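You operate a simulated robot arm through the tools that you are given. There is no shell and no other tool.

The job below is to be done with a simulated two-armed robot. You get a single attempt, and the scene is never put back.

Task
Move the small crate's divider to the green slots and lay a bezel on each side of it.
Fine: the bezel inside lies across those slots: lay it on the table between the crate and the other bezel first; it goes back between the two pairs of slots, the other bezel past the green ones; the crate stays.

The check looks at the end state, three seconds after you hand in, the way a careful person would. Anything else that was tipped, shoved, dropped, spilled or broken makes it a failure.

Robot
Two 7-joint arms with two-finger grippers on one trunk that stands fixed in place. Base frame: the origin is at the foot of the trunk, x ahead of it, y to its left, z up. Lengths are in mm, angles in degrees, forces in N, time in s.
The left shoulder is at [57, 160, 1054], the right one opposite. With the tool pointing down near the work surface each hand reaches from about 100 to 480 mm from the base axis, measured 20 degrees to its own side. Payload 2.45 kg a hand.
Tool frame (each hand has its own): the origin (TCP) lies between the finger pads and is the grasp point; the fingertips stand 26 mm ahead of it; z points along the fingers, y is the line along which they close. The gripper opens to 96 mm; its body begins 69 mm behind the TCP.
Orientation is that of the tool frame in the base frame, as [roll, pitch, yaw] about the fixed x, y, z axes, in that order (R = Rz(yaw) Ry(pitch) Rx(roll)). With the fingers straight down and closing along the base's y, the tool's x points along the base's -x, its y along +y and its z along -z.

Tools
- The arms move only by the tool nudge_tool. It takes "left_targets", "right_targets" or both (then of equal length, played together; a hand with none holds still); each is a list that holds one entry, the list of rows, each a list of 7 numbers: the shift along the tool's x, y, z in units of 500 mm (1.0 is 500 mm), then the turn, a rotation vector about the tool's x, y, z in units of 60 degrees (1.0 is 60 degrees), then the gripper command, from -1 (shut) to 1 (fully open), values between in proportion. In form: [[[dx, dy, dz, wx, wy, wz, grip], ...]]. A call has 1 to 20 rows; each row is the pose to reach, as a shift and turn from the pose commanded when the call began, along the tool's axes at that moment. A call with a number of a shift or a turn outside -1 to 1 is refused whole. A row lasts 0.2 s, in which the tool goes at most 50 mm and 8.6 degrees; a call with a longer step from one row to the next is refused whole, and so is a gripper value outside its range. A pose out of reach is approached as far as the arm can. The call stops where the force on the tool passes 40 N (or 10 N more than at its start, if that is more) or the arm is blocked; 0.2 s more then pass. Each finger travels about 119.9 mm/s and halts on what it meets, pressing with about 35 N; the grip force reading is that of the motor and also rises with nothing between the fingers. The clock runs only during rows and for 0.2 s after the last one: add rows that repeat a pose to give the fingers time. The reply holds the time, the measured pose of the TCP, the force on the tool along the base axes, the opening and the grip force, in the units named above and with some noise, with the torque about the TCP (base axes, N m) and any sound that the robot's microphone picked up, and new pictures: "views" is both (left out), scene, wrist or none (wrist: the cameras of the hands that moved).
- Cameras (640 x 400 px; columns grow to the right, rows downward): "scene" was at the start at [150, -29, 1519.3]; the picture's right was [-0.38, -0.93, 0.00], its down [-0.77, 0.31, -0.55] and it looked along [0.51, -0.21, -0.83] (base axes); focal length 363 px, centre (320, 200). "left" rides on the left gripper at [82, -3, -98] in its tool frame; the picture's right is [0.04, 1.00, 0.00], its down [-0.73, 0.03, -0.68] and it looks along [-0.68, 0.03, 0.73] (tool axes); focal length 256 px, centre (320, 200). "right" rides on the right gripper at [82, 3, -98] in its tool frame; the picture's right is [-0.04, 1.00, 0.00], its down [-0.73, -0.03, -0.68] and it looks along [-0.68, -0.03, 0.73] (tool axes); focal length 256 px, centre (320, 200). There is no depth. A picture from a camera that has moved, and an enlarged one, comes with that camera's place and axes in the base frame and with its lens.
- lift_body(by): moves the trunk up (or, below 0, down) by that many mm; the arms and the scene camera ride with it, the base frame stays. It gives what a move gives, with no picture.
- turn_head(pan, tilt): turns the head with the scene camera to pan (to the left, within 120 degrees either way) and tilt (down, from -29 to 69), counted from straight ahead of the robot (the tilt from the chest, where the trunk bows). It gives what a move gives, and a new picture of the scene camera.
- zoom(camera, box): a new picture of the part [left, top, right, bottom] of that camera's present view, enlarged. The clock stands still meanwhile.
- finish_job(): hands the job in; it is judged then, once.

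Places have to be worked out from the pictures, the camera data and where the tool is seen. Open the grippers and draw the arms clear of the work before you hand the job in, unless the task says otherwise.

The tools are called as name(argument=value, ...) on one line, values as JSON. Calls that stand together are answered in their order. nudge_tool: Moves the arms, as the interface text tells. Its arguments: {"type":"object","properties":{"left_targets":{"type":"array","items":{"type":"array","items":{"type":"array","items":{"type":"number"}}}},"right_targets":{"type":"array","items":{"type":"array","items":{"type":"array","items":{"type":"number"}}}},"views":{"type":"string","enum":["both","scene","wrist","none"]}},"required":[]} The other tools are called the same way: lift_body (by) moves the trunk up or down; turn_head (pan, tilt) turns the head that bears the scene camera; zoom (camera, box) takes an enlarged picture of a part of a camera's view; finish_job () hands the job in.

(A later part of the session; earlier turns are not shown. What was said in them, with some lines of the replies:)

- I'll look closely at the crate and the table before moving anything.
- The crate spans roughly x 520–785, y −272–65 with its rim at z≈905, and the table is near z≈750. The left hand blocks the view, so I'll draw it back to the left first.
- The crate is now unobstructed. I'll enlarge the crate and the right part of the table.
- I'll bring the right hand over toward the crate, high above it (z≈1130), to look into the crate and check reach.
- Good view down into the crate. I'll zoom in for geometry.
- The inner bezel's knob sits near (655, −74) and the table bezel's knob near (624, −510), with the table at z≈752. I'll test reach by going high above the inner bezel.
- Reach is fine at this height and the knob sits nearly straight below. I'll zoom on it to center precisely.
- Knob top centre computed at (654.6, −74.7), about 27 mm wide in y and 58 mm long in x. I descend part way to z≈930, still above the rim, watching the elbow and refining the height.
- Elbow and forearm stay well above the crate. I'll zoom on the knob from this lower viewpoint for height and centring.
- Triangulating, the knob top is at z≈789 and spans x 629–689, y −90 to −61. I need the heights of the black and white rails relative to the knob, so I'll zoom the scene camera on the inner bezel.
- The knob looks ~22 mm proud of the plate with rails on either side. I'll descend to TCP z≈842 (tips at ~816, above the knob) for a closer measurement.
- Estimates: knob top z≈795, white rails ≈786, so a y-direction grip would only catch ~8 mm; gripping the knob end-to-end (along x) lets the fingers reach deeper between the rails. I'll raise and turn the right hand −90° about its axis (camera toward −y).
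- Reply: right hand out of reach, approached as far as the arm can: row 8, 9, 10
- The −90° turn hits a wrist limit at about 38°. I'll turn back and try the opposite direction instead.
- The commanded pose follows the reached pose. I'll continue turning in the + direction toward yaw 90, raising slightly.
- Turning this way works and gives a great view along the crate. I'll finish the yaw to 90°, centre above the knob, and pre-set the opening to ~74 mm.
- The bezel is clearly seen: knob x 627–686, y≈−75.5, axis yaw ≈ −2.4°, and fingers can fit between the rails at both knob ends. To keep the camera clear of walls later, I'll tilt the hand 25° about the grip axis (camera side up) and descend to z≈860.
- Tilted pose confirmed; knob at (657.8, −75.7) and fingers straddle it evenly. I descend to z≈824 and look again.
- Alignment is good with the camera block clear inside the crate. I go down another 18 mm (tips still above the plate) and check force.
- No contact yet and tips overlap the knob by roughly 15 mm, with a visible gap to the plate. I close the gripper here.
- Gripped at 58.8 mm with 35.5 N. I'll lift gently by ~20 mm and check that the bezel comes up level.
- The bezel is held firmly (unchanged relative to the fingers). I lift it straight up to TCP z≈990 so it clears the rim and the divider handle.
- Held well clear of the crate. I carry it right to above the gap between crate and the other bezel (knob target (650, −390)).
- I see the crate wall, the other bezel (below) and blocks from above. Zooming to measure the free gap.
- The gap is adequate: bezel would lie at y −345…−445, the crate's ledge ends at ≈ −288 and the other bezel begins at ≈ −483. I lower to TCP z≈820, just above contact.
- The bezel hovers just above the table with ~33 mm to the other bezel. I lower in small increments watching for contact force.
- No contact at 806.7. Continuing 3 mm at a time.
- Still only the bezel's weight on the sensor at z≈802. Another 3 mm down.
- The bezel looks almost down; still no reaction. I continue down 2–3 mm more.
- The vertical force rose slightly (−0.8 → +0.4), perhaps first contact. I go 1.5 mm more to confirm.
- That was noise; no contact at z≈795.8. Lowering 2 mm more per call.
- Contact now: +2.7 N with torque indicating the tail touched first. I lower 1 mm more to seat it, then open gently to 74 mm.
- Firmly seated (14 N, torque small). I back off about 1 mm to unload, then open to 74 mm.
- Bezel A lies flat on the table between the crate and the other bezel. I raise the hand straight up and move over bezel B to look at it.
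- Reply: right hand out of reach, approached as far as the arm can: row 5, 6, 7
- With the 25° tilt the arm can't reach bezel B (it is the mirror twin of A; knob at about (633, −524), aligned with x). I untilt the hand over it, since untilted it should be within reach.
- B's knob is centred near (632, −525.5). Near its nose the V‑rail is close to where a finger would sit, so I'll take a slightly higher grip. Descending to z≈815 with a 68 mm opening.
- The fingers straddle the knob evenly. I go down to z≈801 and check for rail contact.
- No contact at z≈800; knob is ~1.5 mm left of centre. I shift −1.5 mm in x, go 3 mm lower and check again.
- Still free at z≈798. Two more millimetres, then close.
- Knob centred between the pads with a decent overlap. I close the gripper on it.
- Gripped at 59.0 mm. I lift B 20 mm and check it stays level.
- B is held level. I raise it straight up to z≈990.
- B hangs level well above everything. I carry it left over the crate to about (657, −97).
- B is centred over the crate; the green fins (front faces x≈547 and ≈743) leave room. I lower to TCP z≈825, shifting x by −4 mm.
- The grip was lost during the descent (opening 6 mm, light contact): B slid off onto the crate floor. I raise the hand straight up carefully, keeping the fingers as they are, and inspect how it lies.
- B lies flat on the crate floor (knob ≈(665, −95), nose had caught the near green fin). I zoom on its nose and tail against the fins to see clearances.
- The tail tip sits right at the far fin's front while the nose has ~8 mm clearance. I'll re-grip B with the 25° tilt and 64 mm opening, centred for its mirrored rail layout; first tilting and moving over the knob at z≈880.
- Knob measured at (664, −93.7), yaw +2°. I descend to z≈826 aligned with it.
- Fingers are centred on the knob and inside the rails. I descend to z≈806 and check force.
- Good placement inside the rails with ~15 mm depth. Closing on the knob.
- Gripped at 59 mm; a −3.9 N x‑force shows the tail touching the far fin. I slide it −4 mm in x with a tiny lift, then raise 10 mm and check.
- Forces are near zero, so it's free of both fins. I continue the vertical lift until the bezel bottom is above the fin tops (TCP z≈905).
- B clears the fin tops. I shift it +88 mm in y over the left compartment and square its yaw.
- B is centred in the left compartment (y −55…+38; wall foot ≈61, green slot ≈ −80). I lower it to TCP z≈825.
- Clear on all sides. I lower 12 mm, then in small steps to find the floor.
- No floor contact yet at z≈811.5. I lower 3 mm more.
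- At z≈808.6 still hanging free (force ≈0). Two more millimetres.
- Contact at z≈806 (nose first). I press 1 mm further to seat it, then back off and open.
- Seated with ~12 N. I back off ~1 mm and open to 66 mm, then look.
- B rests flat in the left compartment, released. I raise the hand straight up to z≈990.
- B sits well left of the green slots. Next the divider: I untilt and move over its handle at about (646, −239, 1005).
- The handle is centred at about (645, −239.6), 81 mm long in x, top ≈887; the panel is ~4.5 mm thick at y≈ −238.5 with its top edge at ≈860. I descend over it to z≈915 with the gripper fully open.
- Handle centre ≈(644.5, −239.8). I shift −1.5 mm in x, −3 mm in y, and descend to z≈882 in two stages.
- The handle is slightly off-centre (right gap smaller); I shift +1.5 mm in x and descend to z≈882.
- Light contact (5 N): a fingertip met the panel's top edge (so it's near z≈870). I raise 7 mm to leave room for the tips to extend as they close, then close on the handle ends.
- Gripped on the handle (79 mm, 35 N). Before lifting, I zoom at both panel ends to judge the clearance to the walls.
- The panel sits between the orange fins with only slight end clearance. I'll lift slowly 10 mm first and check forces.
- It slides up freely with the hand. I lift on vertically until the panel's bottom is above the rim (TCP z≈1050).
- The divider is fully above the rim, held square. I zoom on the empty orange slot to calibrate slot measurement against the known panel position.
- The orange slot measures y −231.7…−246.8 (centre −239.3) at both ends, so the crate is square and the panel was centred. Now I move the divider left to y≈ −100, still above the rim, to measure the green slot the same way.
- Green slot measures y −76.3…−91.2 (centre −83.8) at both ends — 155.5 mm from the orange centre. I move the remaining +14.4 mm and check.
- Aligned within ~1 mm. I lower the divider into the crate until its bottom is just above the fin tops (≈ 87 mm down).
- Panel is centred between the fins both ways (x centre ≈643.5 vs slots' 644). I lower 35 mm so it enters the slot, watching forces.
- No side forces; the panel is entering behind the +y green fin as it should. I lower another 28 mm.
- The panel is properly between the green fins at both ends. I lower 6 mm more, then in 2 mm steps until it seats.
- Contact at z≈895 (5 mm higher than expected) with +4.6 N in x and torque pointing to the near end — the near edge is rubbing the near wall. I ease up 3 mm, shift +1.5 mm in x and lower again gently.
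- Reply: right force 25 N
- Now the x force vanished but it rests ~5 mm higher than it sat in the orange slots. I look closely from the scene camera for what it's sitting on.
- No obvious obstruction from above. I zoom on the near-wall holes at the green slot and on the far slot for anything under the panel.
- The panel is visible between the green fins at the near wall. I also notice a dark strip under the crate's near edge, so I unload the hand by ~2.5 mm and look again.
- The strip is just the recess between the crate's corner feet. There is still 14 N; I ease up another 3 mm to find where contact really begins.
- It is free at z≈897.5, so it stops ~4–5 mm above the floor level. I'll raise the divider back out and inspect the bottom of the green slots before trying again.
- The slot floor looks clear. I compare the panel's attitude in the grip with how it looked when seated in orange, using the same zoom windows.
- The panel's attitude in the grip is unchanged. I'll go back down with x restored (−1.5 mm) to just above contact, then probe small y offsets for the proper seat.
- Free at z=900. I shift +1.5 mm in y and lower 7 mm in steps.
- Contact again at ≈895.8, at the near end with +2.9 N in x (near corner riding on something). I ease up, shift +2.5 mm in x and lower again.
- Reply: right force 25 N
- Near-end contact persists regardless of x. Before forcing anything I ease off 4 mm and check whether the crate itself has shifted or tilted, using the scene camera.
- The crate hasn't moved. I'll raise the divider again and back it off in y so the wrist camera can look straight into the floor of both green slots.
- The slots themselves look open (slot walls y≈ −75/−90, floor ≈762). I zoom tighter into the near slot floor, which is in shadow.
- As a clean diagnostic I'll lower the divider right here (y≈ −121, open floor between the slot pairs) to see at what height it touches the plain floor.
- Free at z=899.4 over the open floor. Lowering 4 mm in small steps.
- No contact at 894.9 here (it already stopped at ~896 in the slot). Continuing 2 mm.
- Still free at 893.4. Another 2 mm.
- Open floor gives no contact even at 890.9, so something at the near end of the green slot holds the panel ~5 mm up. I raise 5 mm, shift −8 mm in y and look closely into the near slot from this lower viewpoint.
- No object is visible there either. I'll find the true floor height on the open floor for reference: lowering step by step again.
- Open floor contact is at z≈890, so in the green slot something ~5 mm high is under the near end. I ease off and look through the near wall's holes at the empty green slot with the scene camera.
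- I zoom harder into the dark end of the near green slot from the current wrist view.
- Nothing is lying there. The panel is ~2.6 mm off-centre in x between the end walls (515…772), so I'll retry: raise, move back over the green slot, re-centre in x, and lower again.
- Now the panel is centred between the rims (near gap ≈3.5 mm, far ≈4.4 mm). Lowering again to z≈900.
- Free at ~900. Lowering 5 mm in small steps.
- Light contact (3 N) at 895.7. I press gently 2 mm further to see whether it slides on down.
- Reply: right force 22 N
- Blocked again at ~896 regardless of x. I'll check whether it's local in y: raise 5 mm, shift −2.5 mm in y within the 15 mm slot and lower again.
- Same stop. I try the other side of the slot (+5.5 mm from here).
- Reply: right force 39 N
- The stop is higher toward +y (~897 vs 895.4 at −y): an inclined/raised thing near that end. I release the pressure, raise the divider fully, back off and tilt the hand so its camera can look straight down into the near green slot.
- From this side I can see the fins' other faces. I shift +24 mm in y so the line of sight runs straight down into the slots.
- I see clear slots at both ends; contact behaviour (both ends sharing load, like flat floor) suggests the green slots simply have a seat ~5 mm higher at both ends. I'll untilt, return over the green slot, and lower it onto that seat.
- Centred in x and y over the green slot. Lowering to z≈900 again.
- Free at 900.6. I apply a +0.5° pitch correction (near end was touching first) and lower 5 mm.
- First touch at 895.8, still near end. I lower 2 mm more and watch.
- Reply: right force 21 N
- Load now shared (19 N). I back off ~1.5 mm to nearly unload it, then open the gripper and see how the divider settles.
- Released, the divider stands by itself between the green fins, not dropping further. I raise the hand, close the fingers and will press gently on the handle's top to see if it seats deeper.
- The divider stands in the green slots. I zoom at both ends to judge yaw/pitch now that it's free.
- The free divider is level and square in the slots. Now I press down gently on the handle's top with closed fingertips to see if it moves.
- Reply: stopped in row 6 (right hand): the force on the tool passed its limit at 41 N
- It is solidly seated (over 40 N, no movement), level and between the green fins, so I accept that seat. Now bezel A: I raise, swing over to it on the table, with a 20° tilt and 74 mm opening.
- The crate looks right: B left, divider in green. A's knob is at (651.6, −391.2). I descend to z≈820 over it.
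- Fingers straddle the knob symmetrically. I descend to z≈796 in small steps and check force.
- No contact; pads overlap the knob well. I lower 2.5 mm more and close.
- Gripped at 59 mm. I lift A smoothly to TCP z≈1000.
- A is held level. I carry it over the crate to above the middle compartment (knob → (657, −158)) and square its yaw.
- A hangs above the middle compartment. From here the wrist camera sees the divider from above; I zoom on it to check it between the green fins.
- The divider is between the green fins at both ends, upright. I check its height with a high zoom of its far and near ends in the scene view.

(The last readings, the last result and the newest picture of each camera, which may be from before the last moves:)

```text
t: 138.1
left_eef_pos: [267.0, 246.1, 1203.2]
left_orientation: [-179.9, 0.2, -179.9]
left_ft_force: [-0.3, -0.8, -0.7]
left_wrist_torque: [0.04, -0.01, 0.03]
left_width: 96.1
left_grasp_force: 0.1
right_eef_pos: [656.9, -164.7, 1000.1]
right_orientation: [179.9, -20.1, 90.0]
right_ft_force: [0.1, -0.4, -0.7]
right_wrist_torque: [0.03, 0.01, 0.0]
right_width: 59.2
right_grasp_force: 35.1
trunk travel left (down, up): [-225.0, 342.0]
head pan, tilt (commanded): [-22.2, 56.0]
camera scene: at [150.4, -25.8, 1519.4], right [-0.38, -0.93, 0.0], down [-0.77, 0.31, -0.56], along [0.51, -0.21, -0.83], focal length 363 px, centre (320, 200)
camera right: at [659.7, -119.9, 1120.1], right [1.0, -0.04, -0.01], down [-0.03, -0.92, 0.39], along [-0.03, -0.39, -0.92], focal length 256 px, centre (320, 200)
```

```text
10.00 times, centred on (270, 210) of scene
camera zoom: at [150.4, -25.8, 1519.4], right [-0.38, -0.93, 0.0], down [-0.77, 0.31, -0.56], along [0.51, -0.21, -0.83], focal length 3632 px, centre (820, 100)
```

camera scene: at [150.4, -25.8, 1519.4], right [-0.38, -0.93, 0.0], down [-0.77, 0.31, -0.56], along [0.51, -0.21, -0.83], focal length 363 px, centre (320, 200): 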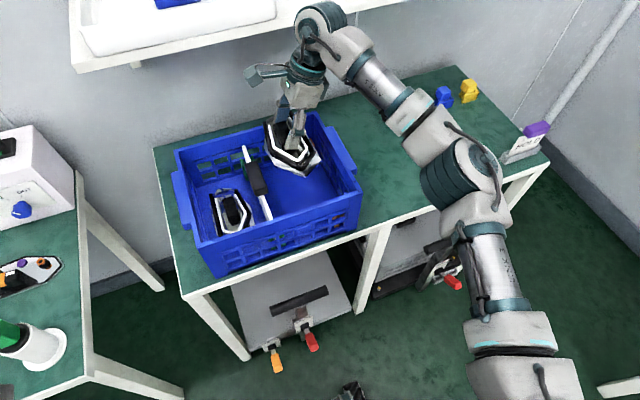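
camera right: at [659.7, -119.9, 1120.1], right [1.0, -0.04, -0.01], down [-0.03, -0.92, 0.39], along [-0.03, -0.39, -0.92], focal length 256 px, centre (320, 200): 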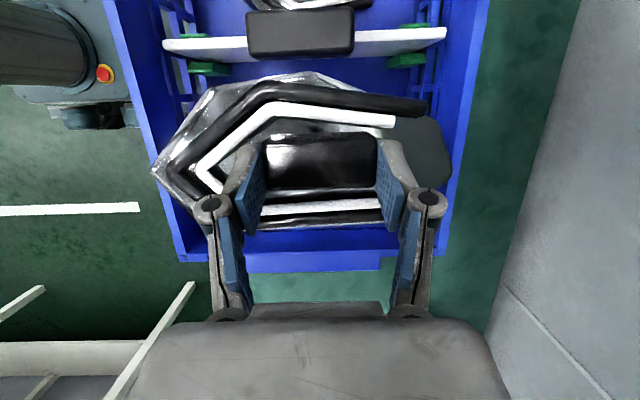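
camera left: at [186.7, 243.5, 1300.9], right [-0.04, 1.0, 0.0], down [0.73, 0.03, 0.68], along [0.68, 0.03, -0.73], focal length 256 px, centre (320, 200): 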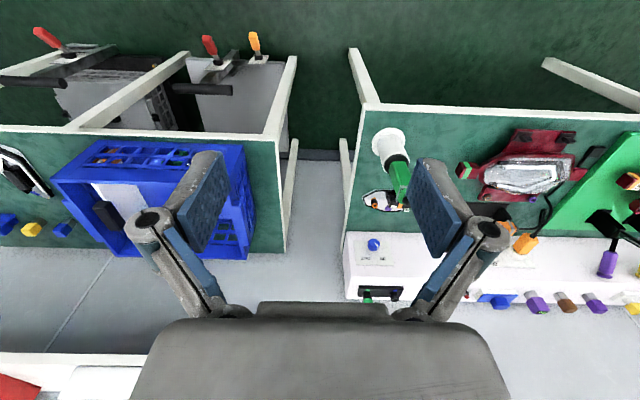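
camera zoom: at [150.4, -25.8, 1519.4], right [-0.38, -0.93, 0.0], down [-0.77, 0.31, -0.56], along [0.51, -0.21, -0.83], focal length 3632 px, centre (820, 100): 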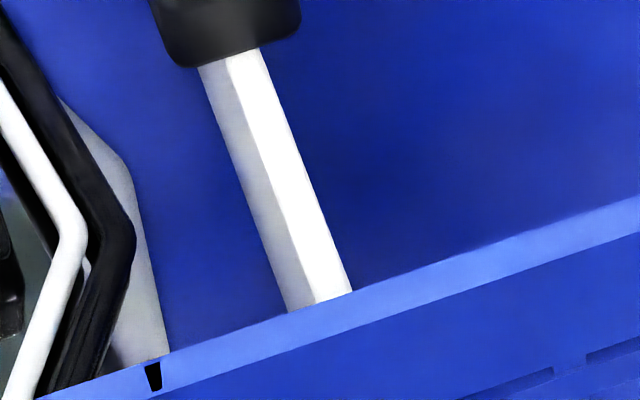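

The divider stands ~5 mm above floor level but upright and secure between the green fins. I'll place A first: lowering it into the middle compartment to TCP z≈830.

nudge_tool(right_targets=[[[-0.0195, 0, 0.0532, 0, 0, 0, -1], [-0.039, 0, 0.1064, 0, 0, 0, -1], [-0.0585, 0, 0.1597, 0, 0, 0, -1], [-0.0779, 0, 0.2129, 0, 0, 0, -1], [-0.0974, 0, 0.2661, 0, 0, 0, -1], [-0.1169, 0, 0.3193, 0, 0, 0, -1], [-0.1169, 0, 0.3193, 0, 0, 0, -1]]], views="both")

zoom(camera="right", box=[100, 0, 540, 260])

zoom(camera="scene", box=[200, 100, 360, 240])

```text
t: 139.7
left_eef_pos: [266.3, 246.0, 1204.4]
left_orientation: [-180.0, 0.3, -180.0]
left_ft_force: [0.0, -0.1, 0.1]
left_wrist_torque: [0.0, -0.01, 0.02]
left_width: 95.7
left_grasp_force: 0.0
right_eef_pos: [657.2, -163.4, 828.9]
right_orientation: [179.9, -20.0, 90.1]
right_ft_force: [0.2, 0.4, -0.9]
right_wrist_torque: [-0.02, 0.02, -0.03]
right_width: 59.0
right_grasp_force: 35.2
trunk travel left (down, up): [-225.0, 342.0]
head pan, tilt (commanded): [-22.2, 56.0]
camera scene: at [150.0, -25.4, 1519.5], right [-0.38, -0.93, 0.0], down [-0.77, 0.31, -0.56], along [0.51, -0.21, -0.83], focal length 363 px, centre (320, 200)
camera right: at [659.4, -119.5, 949.8], right [1.0, -0.04, -0.01], down [-0.03, -0.92, 0.39], along [-0.03, -0.39, -0.92], focal length 256 px, centre (320, 200)
```

scene: 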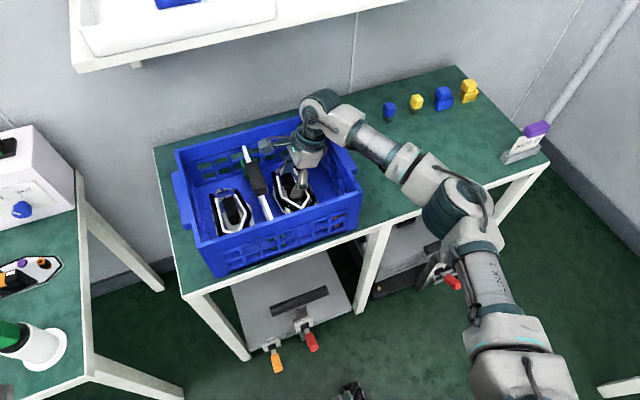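
right: 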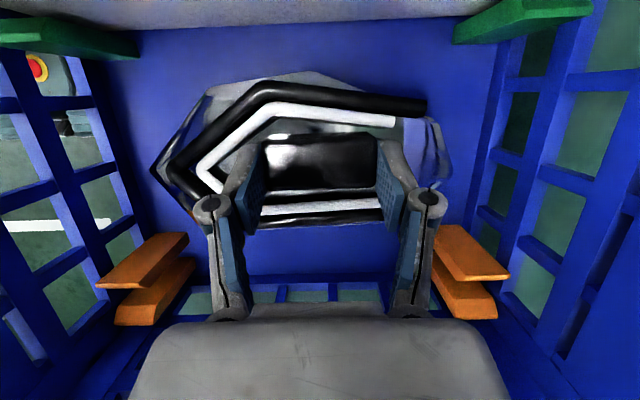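

```text
1.45 times, centred on (320, 130) of right
camera zoom: at [659.4, -119.5, 949.8], right [1.0, -0.04, -0.01], down [-0.03, -0.92, 0.39], along [-0.03, -0.39, -0.92], focal length 372 px, centre (320, 302)
```

zoom: 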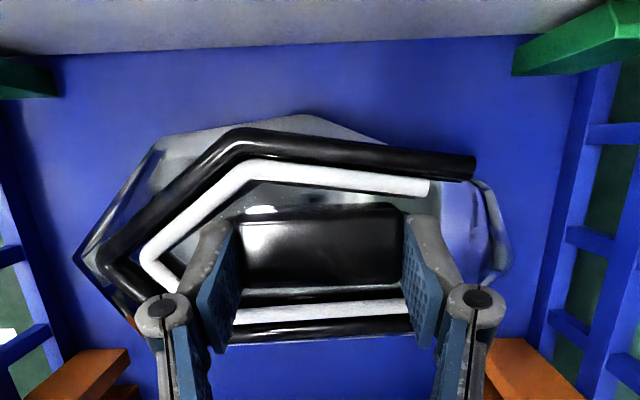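

```text
2.86 times, centred on (280, 170) of scene
camera zoom: at [150.0, -25.4, 1519.5], right [-0.38, -0.93, 0.0], down [-0.77, 0.31, -0.56], along [0.51, -0.21, -0.83], focal length 1038 px, centre (434, 286)
```

zoom: 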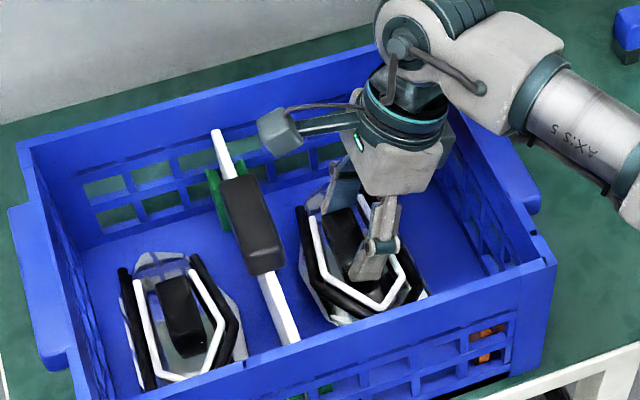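

A is well between the divider and the orange fins (y −212…−108). I lower to z≈812, then step to contact.

nudge_tool(right_targets=[[[-0.0048, 0, 0.0131, 0, 0, 0, -1], [-0.0089, 0, 0.0244, 0, 0, 0, -1], [-0.0124, 0, 0.0338, 0, 0, 0, -1], [-0.0124, 0, 0.0338, 0, 0, 0, -1]]], views="none")

```text
t: 140.7
left_eef_pos: [266.2, 245.6, 1203.4]
left_orientation: [-179.9, 0.2, -179.9]
left_ft_force: [0.0, -0.3, -0.8]
left_wrist_torque: [-0.03, -0.03, 0.04]
left_width: 95.9
left_grasp_force: 0.0
right_eef_pos: [656.5, -162.6, 811.4]
right_orientation: [179.9, -20.1, 90.0]
right_ft_force: [-0.4, -0.1, -0.4]
right_wrist_torque: [-0.02, -0.03, 0.02]
right_width: 58.9
right_grasp_force: 35.1
trunk travel left (down, up): [-225.0, 342.0]
head pan, tilt (commanded): [-22.2, 56.0]
```

Still free at 811.4. I lower 4 mm more in steps.

nudge_tool(right_targets=[[[-0.0014, 0, 0.0038, 0, 0, 0, -1], [-0.0027, 0, 0.0075, 0, 0, 0, -1], [-0.0027, 0, 0.0075, 0, 0, 0, -1]]], views="none")

```text
t: 141.5
left_eef_pos: [266.2, 246.2, 1202.6]
left_orientation: [-179.9, 0.2, -179.9]
left_ft_force: [-0.9, 0.1, -0.1]
left_wrist_torque: [-0.01, 0.03, 0.01]
left_width: 96.1
left_grasp_force: 0.0
right_eef_pos: [656.7, -161.9, 806.6]
right_orientation: [180.0, -20.0, 90.0]
right_ft_force: [0.4, -0.5, -1.1]
right_wrist_torque: [-0.01, -0.02, -0.02]
right_width: 59.0
right_grasp_force: 34.8
trunk travel left (down, up): [-225.0, 342.0]
head pan, tilt (commanded): [-22.2, 56.0]
```

No contact at 806.6 yet; 2 mm further.

nudge_tool(right_targets=[[[-0.0007, 0, 0.0019, 0, 0, 0, -1], [-0.0014, 0, 0.0038, 0, 0, 0, -1], [-0.0014, 0, 0.0038, 0, 0, 0, -1]]], views="none")

```text
t: 142.3
left_eef_pos: [266.3, 245.6, 1203.3]
left_orientation: [-180.0, 0.3, -179.9]
left_ft_force: [0.3, 0.5, -0.5]
left_wrist_torque: [0.02, 0.01, 0.03]
left_width: 95.9
left_grasp_force: 0.2
right_eef_pos: [655.5, -163.3, 806.0]
right_orientation: [179.8, -20.1, 90.0]
right_ft_force: [1.3, -0.7, 7.8]
right_wrist_torque: [0.06, 0.61, 0.06]
right_width: 58.8
right_grasp_force: 34.8
trunk travel left (down, up): [-225.0, 342.0]
head pan, tilt (commanded): [-22.2, 56.0]
```

Contact at 806 (nose first). I settle 0.8 mm more, back off and open.

nudge_tool(right_targets=[[[-0.0005, 0, 0.0015, 0, 0, 0, -1], [-0.0005, 0, 0.0015, 0, 0, 0, -1], [0.0003, 0, -0.001, 0, 0, 0, -1], [0.0003, 0, -0.001, 0, 0, 0, 0.3], [0.0003, 0, -0.001, 0, 0, 0, 0.5], [0.0003, 0, -0.001, 0, 0, 0, 0.5]]], views="both")

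zoom(camera="right", box=[100, 0, 540, 260])

```text
t: 143.7
left_eef_pos: [267.6, 244.8, 1202.6]
left_orientation: [-179.9, 0.2, -179.9]
left_ft_force: [0.3, 0.3, 0.0]
left_wrist_torque: [0.01, 0.0, 0.01]
left_width: 95.9
left_grasp_force: 0.0
right_eef_pos: [656.7, -163.1, 804.7]
right_orientation: [-180.0, -19.9, 90.0]
right_ft_force: [-0.9, 0.1, 0.2]
right_wrist_torque: [0.01, 0.0, 0.0]
right_width: 72.2
right_grasp_force: 0.0
trunk travel left (down, up): [-225.0, 342.0]
head pan, tilt (commanded): [-22.2, 56.0]
camera scene: at [150.4, -25.4, 1519.3], right [-0.38, -0.93, 0.0], down [-0.77, 0.31, -0.56], along [0.51, -0.21, -0.83], focal length 363 px, centre (320, 200)
camera right: at [659.4, -119.4, 925.6], right [1.0, -0.04, -0.01], down [-0.03, -0.92, 0.39], along [-0.03, -0.39, -0.92], focal length 256 px, centre (320, 200)
```

scene: 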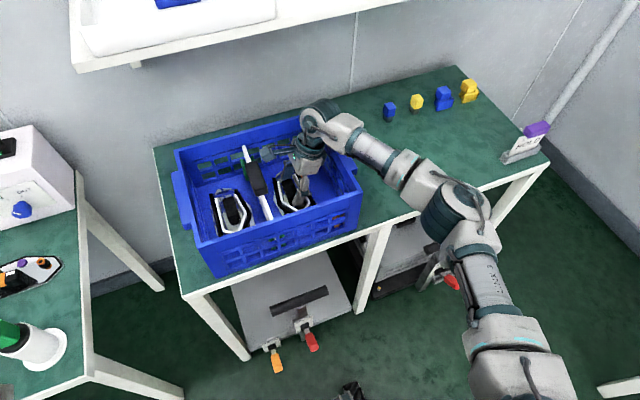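
right: 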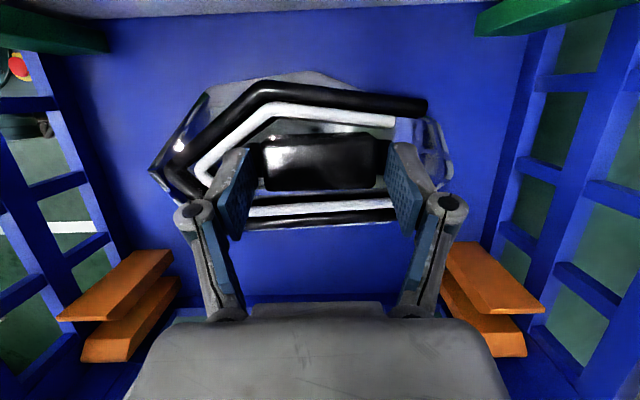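

```text
1.45 times, centred on (320, 130) of right
camera zoom: at [659.4, -119.4, 925.6], right [1.0, -0.04, -0.01], down [-0.03, -0.92, 0.39], along [-0.03, -0.39, -0.92], focal length 372 px, centre (320, 302)
```

zoom: 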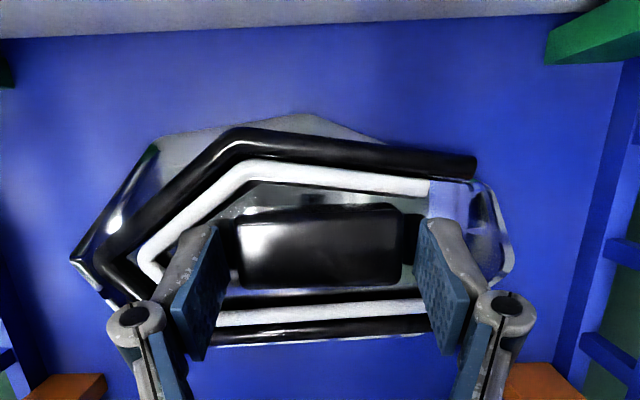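

A lies flat in the middle compartment, released. I raise the hand straight up.

nudge_tool(right_targets=[[[0.0103, 0, -0.0282, 0, 0, 0, 0.5], [0.0309, 0, -0.0845, 0, 0, 0, 0.54], [0.055, 0, -0.1502, 0, 0, 0, 0.54], [0.0791, 0, -0.216, 0, 0, 0, 0.54], [0.1031, 0, -0.2817, 0, 0, 0, 0.54], [0.1272, 0, -0.3474, 0, 0, 0, 1], [0.1409, 0, -0.385, 0, 0, 0, 1], [0.1409, 0, -0.385, 0, 0, 0, 1]]], views="both")

zoom(camera="right", box=[140, 0, 480, 130])

zoom(camera="scene", box=[180, 110, 370, 250])

```text
t: 145.5
left_eef_pos: [267.1, 245.4, 1203.4]
left_orientation: [-179.9, 0.2, -179.9]
left_ft_force: [-0.9, -0.1, -0.2]
left_wrist_torque: [0.01, -0.03, 0.03]
left_width: 96.2
left_grasp_force: 0.1
right_eef_pos: [656.7, -162.0, 1009.8]
right_orientation: [-179.9, -20.1, 90.0]
right_ft_force: [-0.1, 0.3, -0.4]
right_wrist_torque: [-0.01, -0.03, -0.01]
right_width: 96.0
right_grasp_force: 0.1
trunk travel left (down, up): [-225.0, 342.0]
head pan, tilt (commanded): [-22.2, 56.0]
camera scene: at [150.6, -25.2, 1519.3], right [-0.38, -0.93, 0.0], down [-0.77, 0.31, -0.56], along [0.51, -0.21, -0.83], focal length 363 px, centre (320, 200)
camera right: at [659.4, -118.9, 1131.3], right [1.0, -0.04, -0.01], down [-0.03, -0.92, 0.39], along [-0.03, -0.39, -0.92], focal length 256 px, centre (320, 200)
```

scene: 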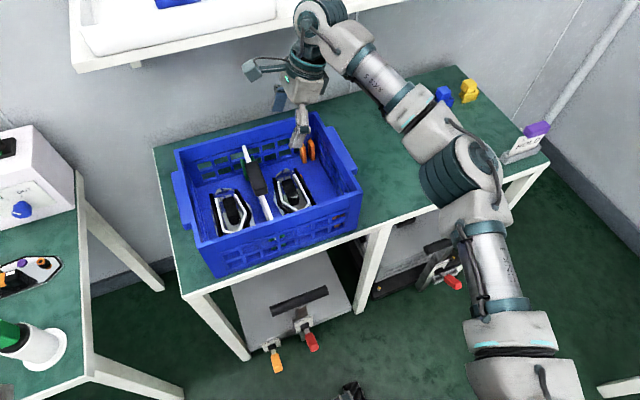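
right: 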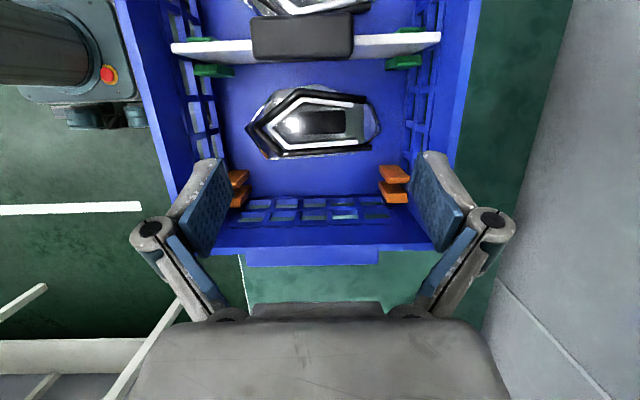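

```text
1.88 times, centred on (310, 65) of right
camera zoom: at [659.4, -118.9, 1131.3], right [1.0, -0.04, -0.01], down [-0.03, -0.92, 0.39], along [-0.03, -0.39, -0.92], focal length 482 px, centre (339, 454)
```

zoom: 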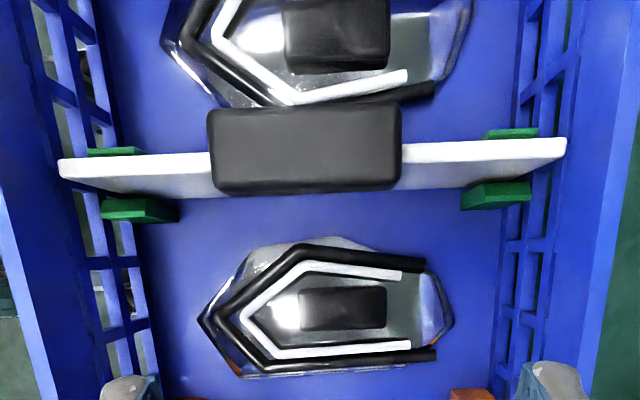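

```text
2.86 times, centred on (275, 180) of scene
camera zoom: at [150.6, -25.2, 1519.3], right [-0.38, -0.93, 0.0], down [-0.77, 0.31, -0.56], along [0.51, -0.21, -0.83], focal length 1038 px, centre (449, 257)
```

zoom: 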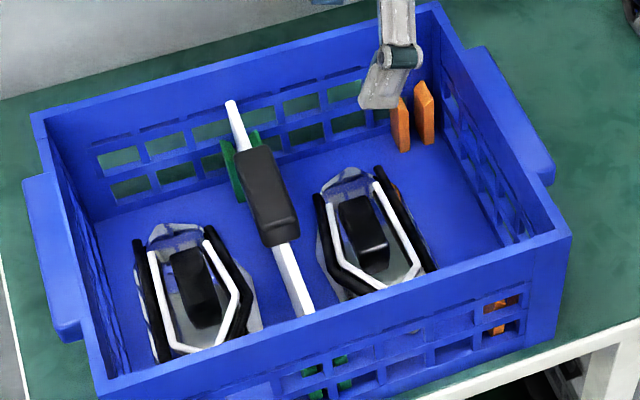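

All three pieces are in place. I take a closer look at the divider's base from this angle to see why it sits slightly high.

zoom(camera="right", box=[160, 30, 240, 90])

zoom(camera="right", box=[370, 20, 450, 80])

zoom(camera="scene", box=[240, 130, 290, 170])

zoom(camera="scene", box=[250, 180, 300, 230])

```text
6.67 times, centred on (200, 60) of right
camera zoom: at [659.4, -118.9, 1131.3], right [1.0, -0.04, -0.01], down [-0.03, -0.92, 0.39], along [-0.03, -0.39, -0.92], focal length 1707 px, centre (1120, 1133)
```

zoom: 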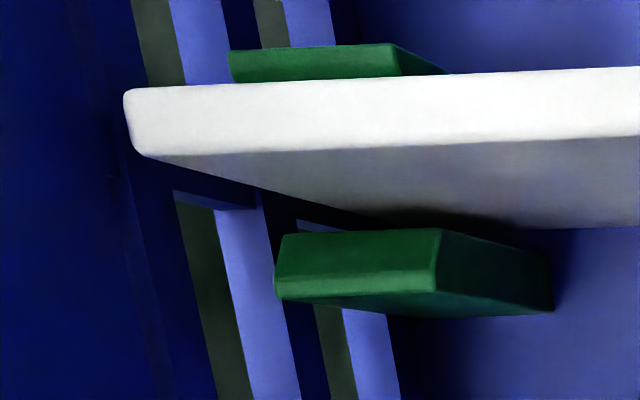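

```text
6.67 times, centred on (410, 50) of right
camera zoom: at [659.4, -118.9, 1131.3], right [1.0, -0.04, -0.01], down [-0.03, -0.92, 0.39], along [-0.03, -0.39, -0.92], focal length 1707 px, centre (-280, 1200)
```

zoom: 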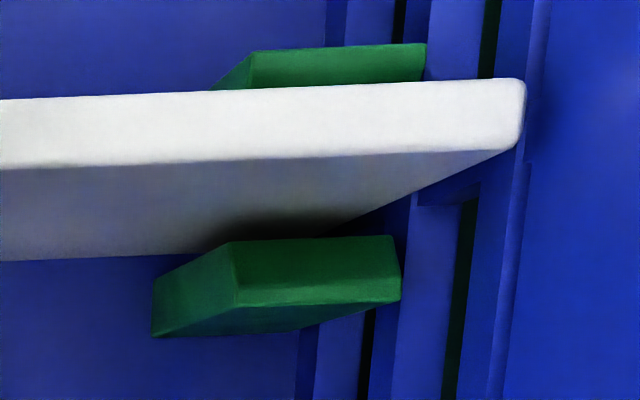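

```text
10.00 times, centred on (265, 150) of scene
camera zoom: at [150.6, -25.2, 1519.3], right [-0.38, -0.93, 0.0], down [-0.77, 0.31, -0.56], along [0.51, -0.21, -0.83], focal length 3632 px, centre (870, 700)
```

zoom: 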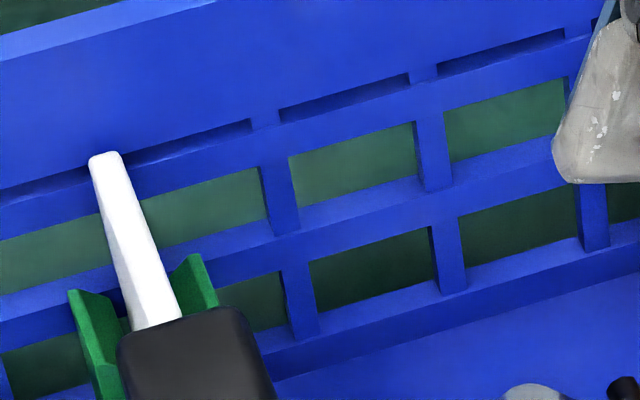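

```text
8.00 times, centred on (275, 205) of scene
camera zoom: at [150.6, -25.2, 1519.3], right [-0.38, -0.93, 0.0], down [-0.77, 0.31, -0.56], along [0.51, -0.21, -0.83], focal length 2906 px, centre (680, 160)
```

zoom: 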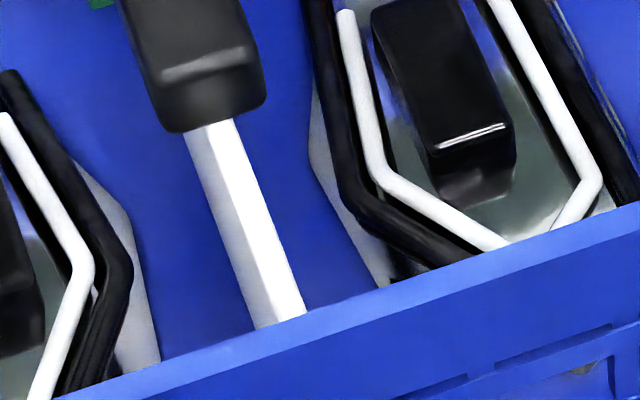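

Everything sits where asked: B left of the divider, divider upright between the green fins, A between green and orange. I raise the right hand further and draw it back clear of the crate.

nudge_tool(right_targets=[[[0.0241, 0, -0.0657, 0, 0, 0, 1], [0.0481, 0, -0.1315, 0, 0, 0, 1], [0.0722, 0, -0.1972, 0, 0, 0, 1], [0.0346, -0.0657, -0.2109, 0, 0, 0, 1], [-0.0029, -0.1314, -0.2247, 0, 0, 0, 1], [-0.0405, -0.1971, -0.2384, 0, 0, 0, 1], [-0.078, -0.2629, -0.2522, 0, 0, 0, 1], [-0.1156, -0.3286, -0.2659, 0, 0, 0, 1], [-0.1531, -0.3943, -0.2797, 0, 0, 0, 1], [-0.1907, -0.46, -0.2934, 0, 0, 0, 1], [-0.1907, -0.46, -0.2934, 0, 0, 0, 1]]], views="both")

zoom(camera="scene", box=[150, 90, 380, 290])

zoom(camera="scene", box=[195, 110, 355, 230])

```text
t: 147.9
left_eef_pos: [268.7, 244.8, 1202.0]
left_orientation: [180.0, 0.1, -180.0]
left_ft_force: [0.3, 0.4, 0.1]
left_wrist_torque: [0.01, -0.01, 0.03]
left_width: 96.1
left_grasp_force: 0.1
right_eef_pos: [425.1, -303.1, 1115.1]
right_orientation: [-179.9, -20.1, 89.9]
right_ft_force: [-0.5, -0.2, 0.4]
right_wrist_torque: [-0.02, 0.03, 0.02]
right_width: 96.3
right_grasp_force: 0.0
trunk travel left (down, up): [-225.0, 342.0]
head pan, tilt (commanded): [-22.2, 56.0]
camera scene: at [149.7, -27.7, 1519.3], right [-0.38, -0.93, 0.0], down [-0.77, 0.31, -0.56], along [0.51, -0.21, -0.83], focal length 363 px, centre (320, 200)
camera right: at [428.7, -259.8, 1235.8], right [1.0, -0.04, -0.01], down [-0.03, -0.92, 0.39], along [-0.03, -0.38, -0.92], focal length 256 px, centre (320, 200)
```

scene: 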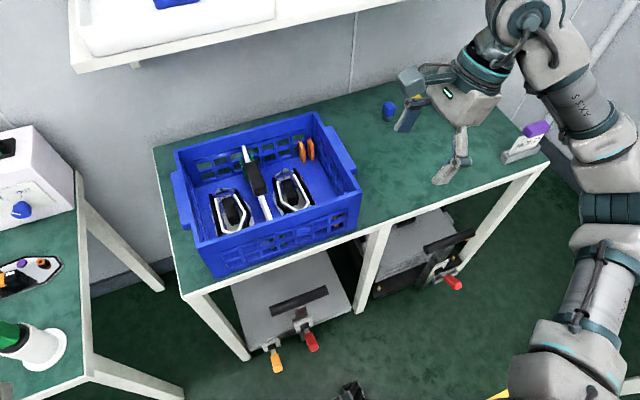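
right: 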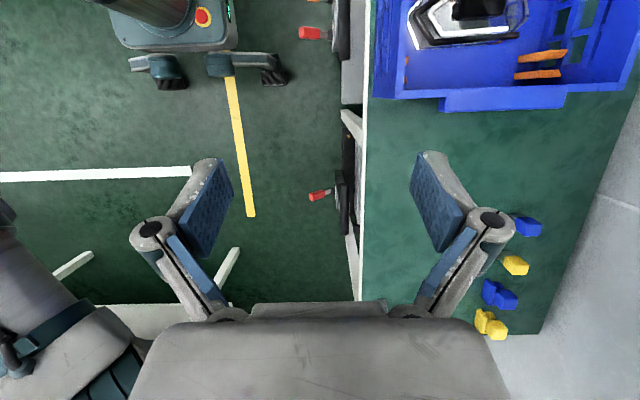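

```text
2.00 times, centred on (265, 190) of scene
camera zoom: at [149.7, -27.7, 1519.3], right [-0.38, -0.93, 0.0], down [-0.77, 0.31, -0.56], along [0.51, -0.21, -0.83], focal length 726 px, centre (430, 220)
```

zoom: 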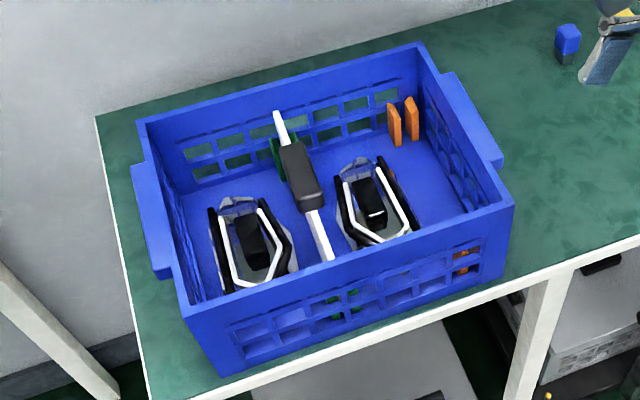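

```text
3.33 times, centred on (275, 170) of scene
camera zoom: at [149.7, -27.7, 1519.3], right [-0.38, -0.93, 0.0], down [-0.77, 0.31, -0.56], along [0.51, -0.21, -0.83], focal length 1211 px, centre (470, 300)
```

zoom: 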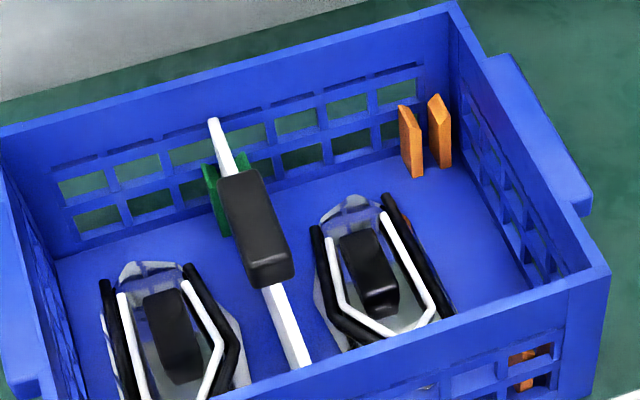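

The scene matches the request: the crate is unmoved, the divider stands in the green slots with a bezel lying on each side. Both hands are open and clear, so I hand the job in.

finish_job()

```text
The job is handed in.
```

I handed the job in with the divider in the green slots and a bezel lying on each side. Two things didn't go cleanly: one bezel slipped from the gripper, and the divider is not fully down.

- **Bezel that was inside:** I laid it on the table between the crate and the other bezel first. It now lies flat between the green and orange slots.
- **Other bezel:** It lies flat past the green slots, on the left side of the crate. While I was lowering it in, its nose most likely caught on a green slot fin. It slipped out of the gripper and dropped a short way, at most about 65 mm, onto the crate floor. I saw no damage in the pictures, picked it up again and set it down properly.
- **Divider:** It stands upright and level between the green fins at both ends. It sits about 5 mm higher than it did in the orange slots. It stopped at that height on every try, and pressing with just over 40 N did not move it. I could see nothing in the slots blocking it.
- **Crate and surroundings:** The crate did not visibly move, and nothing else was disturbed that I could see. Both hands are open and clear of the work.

If the check counts the drop or the 5 mm gap under the divider, either could make this a fail.
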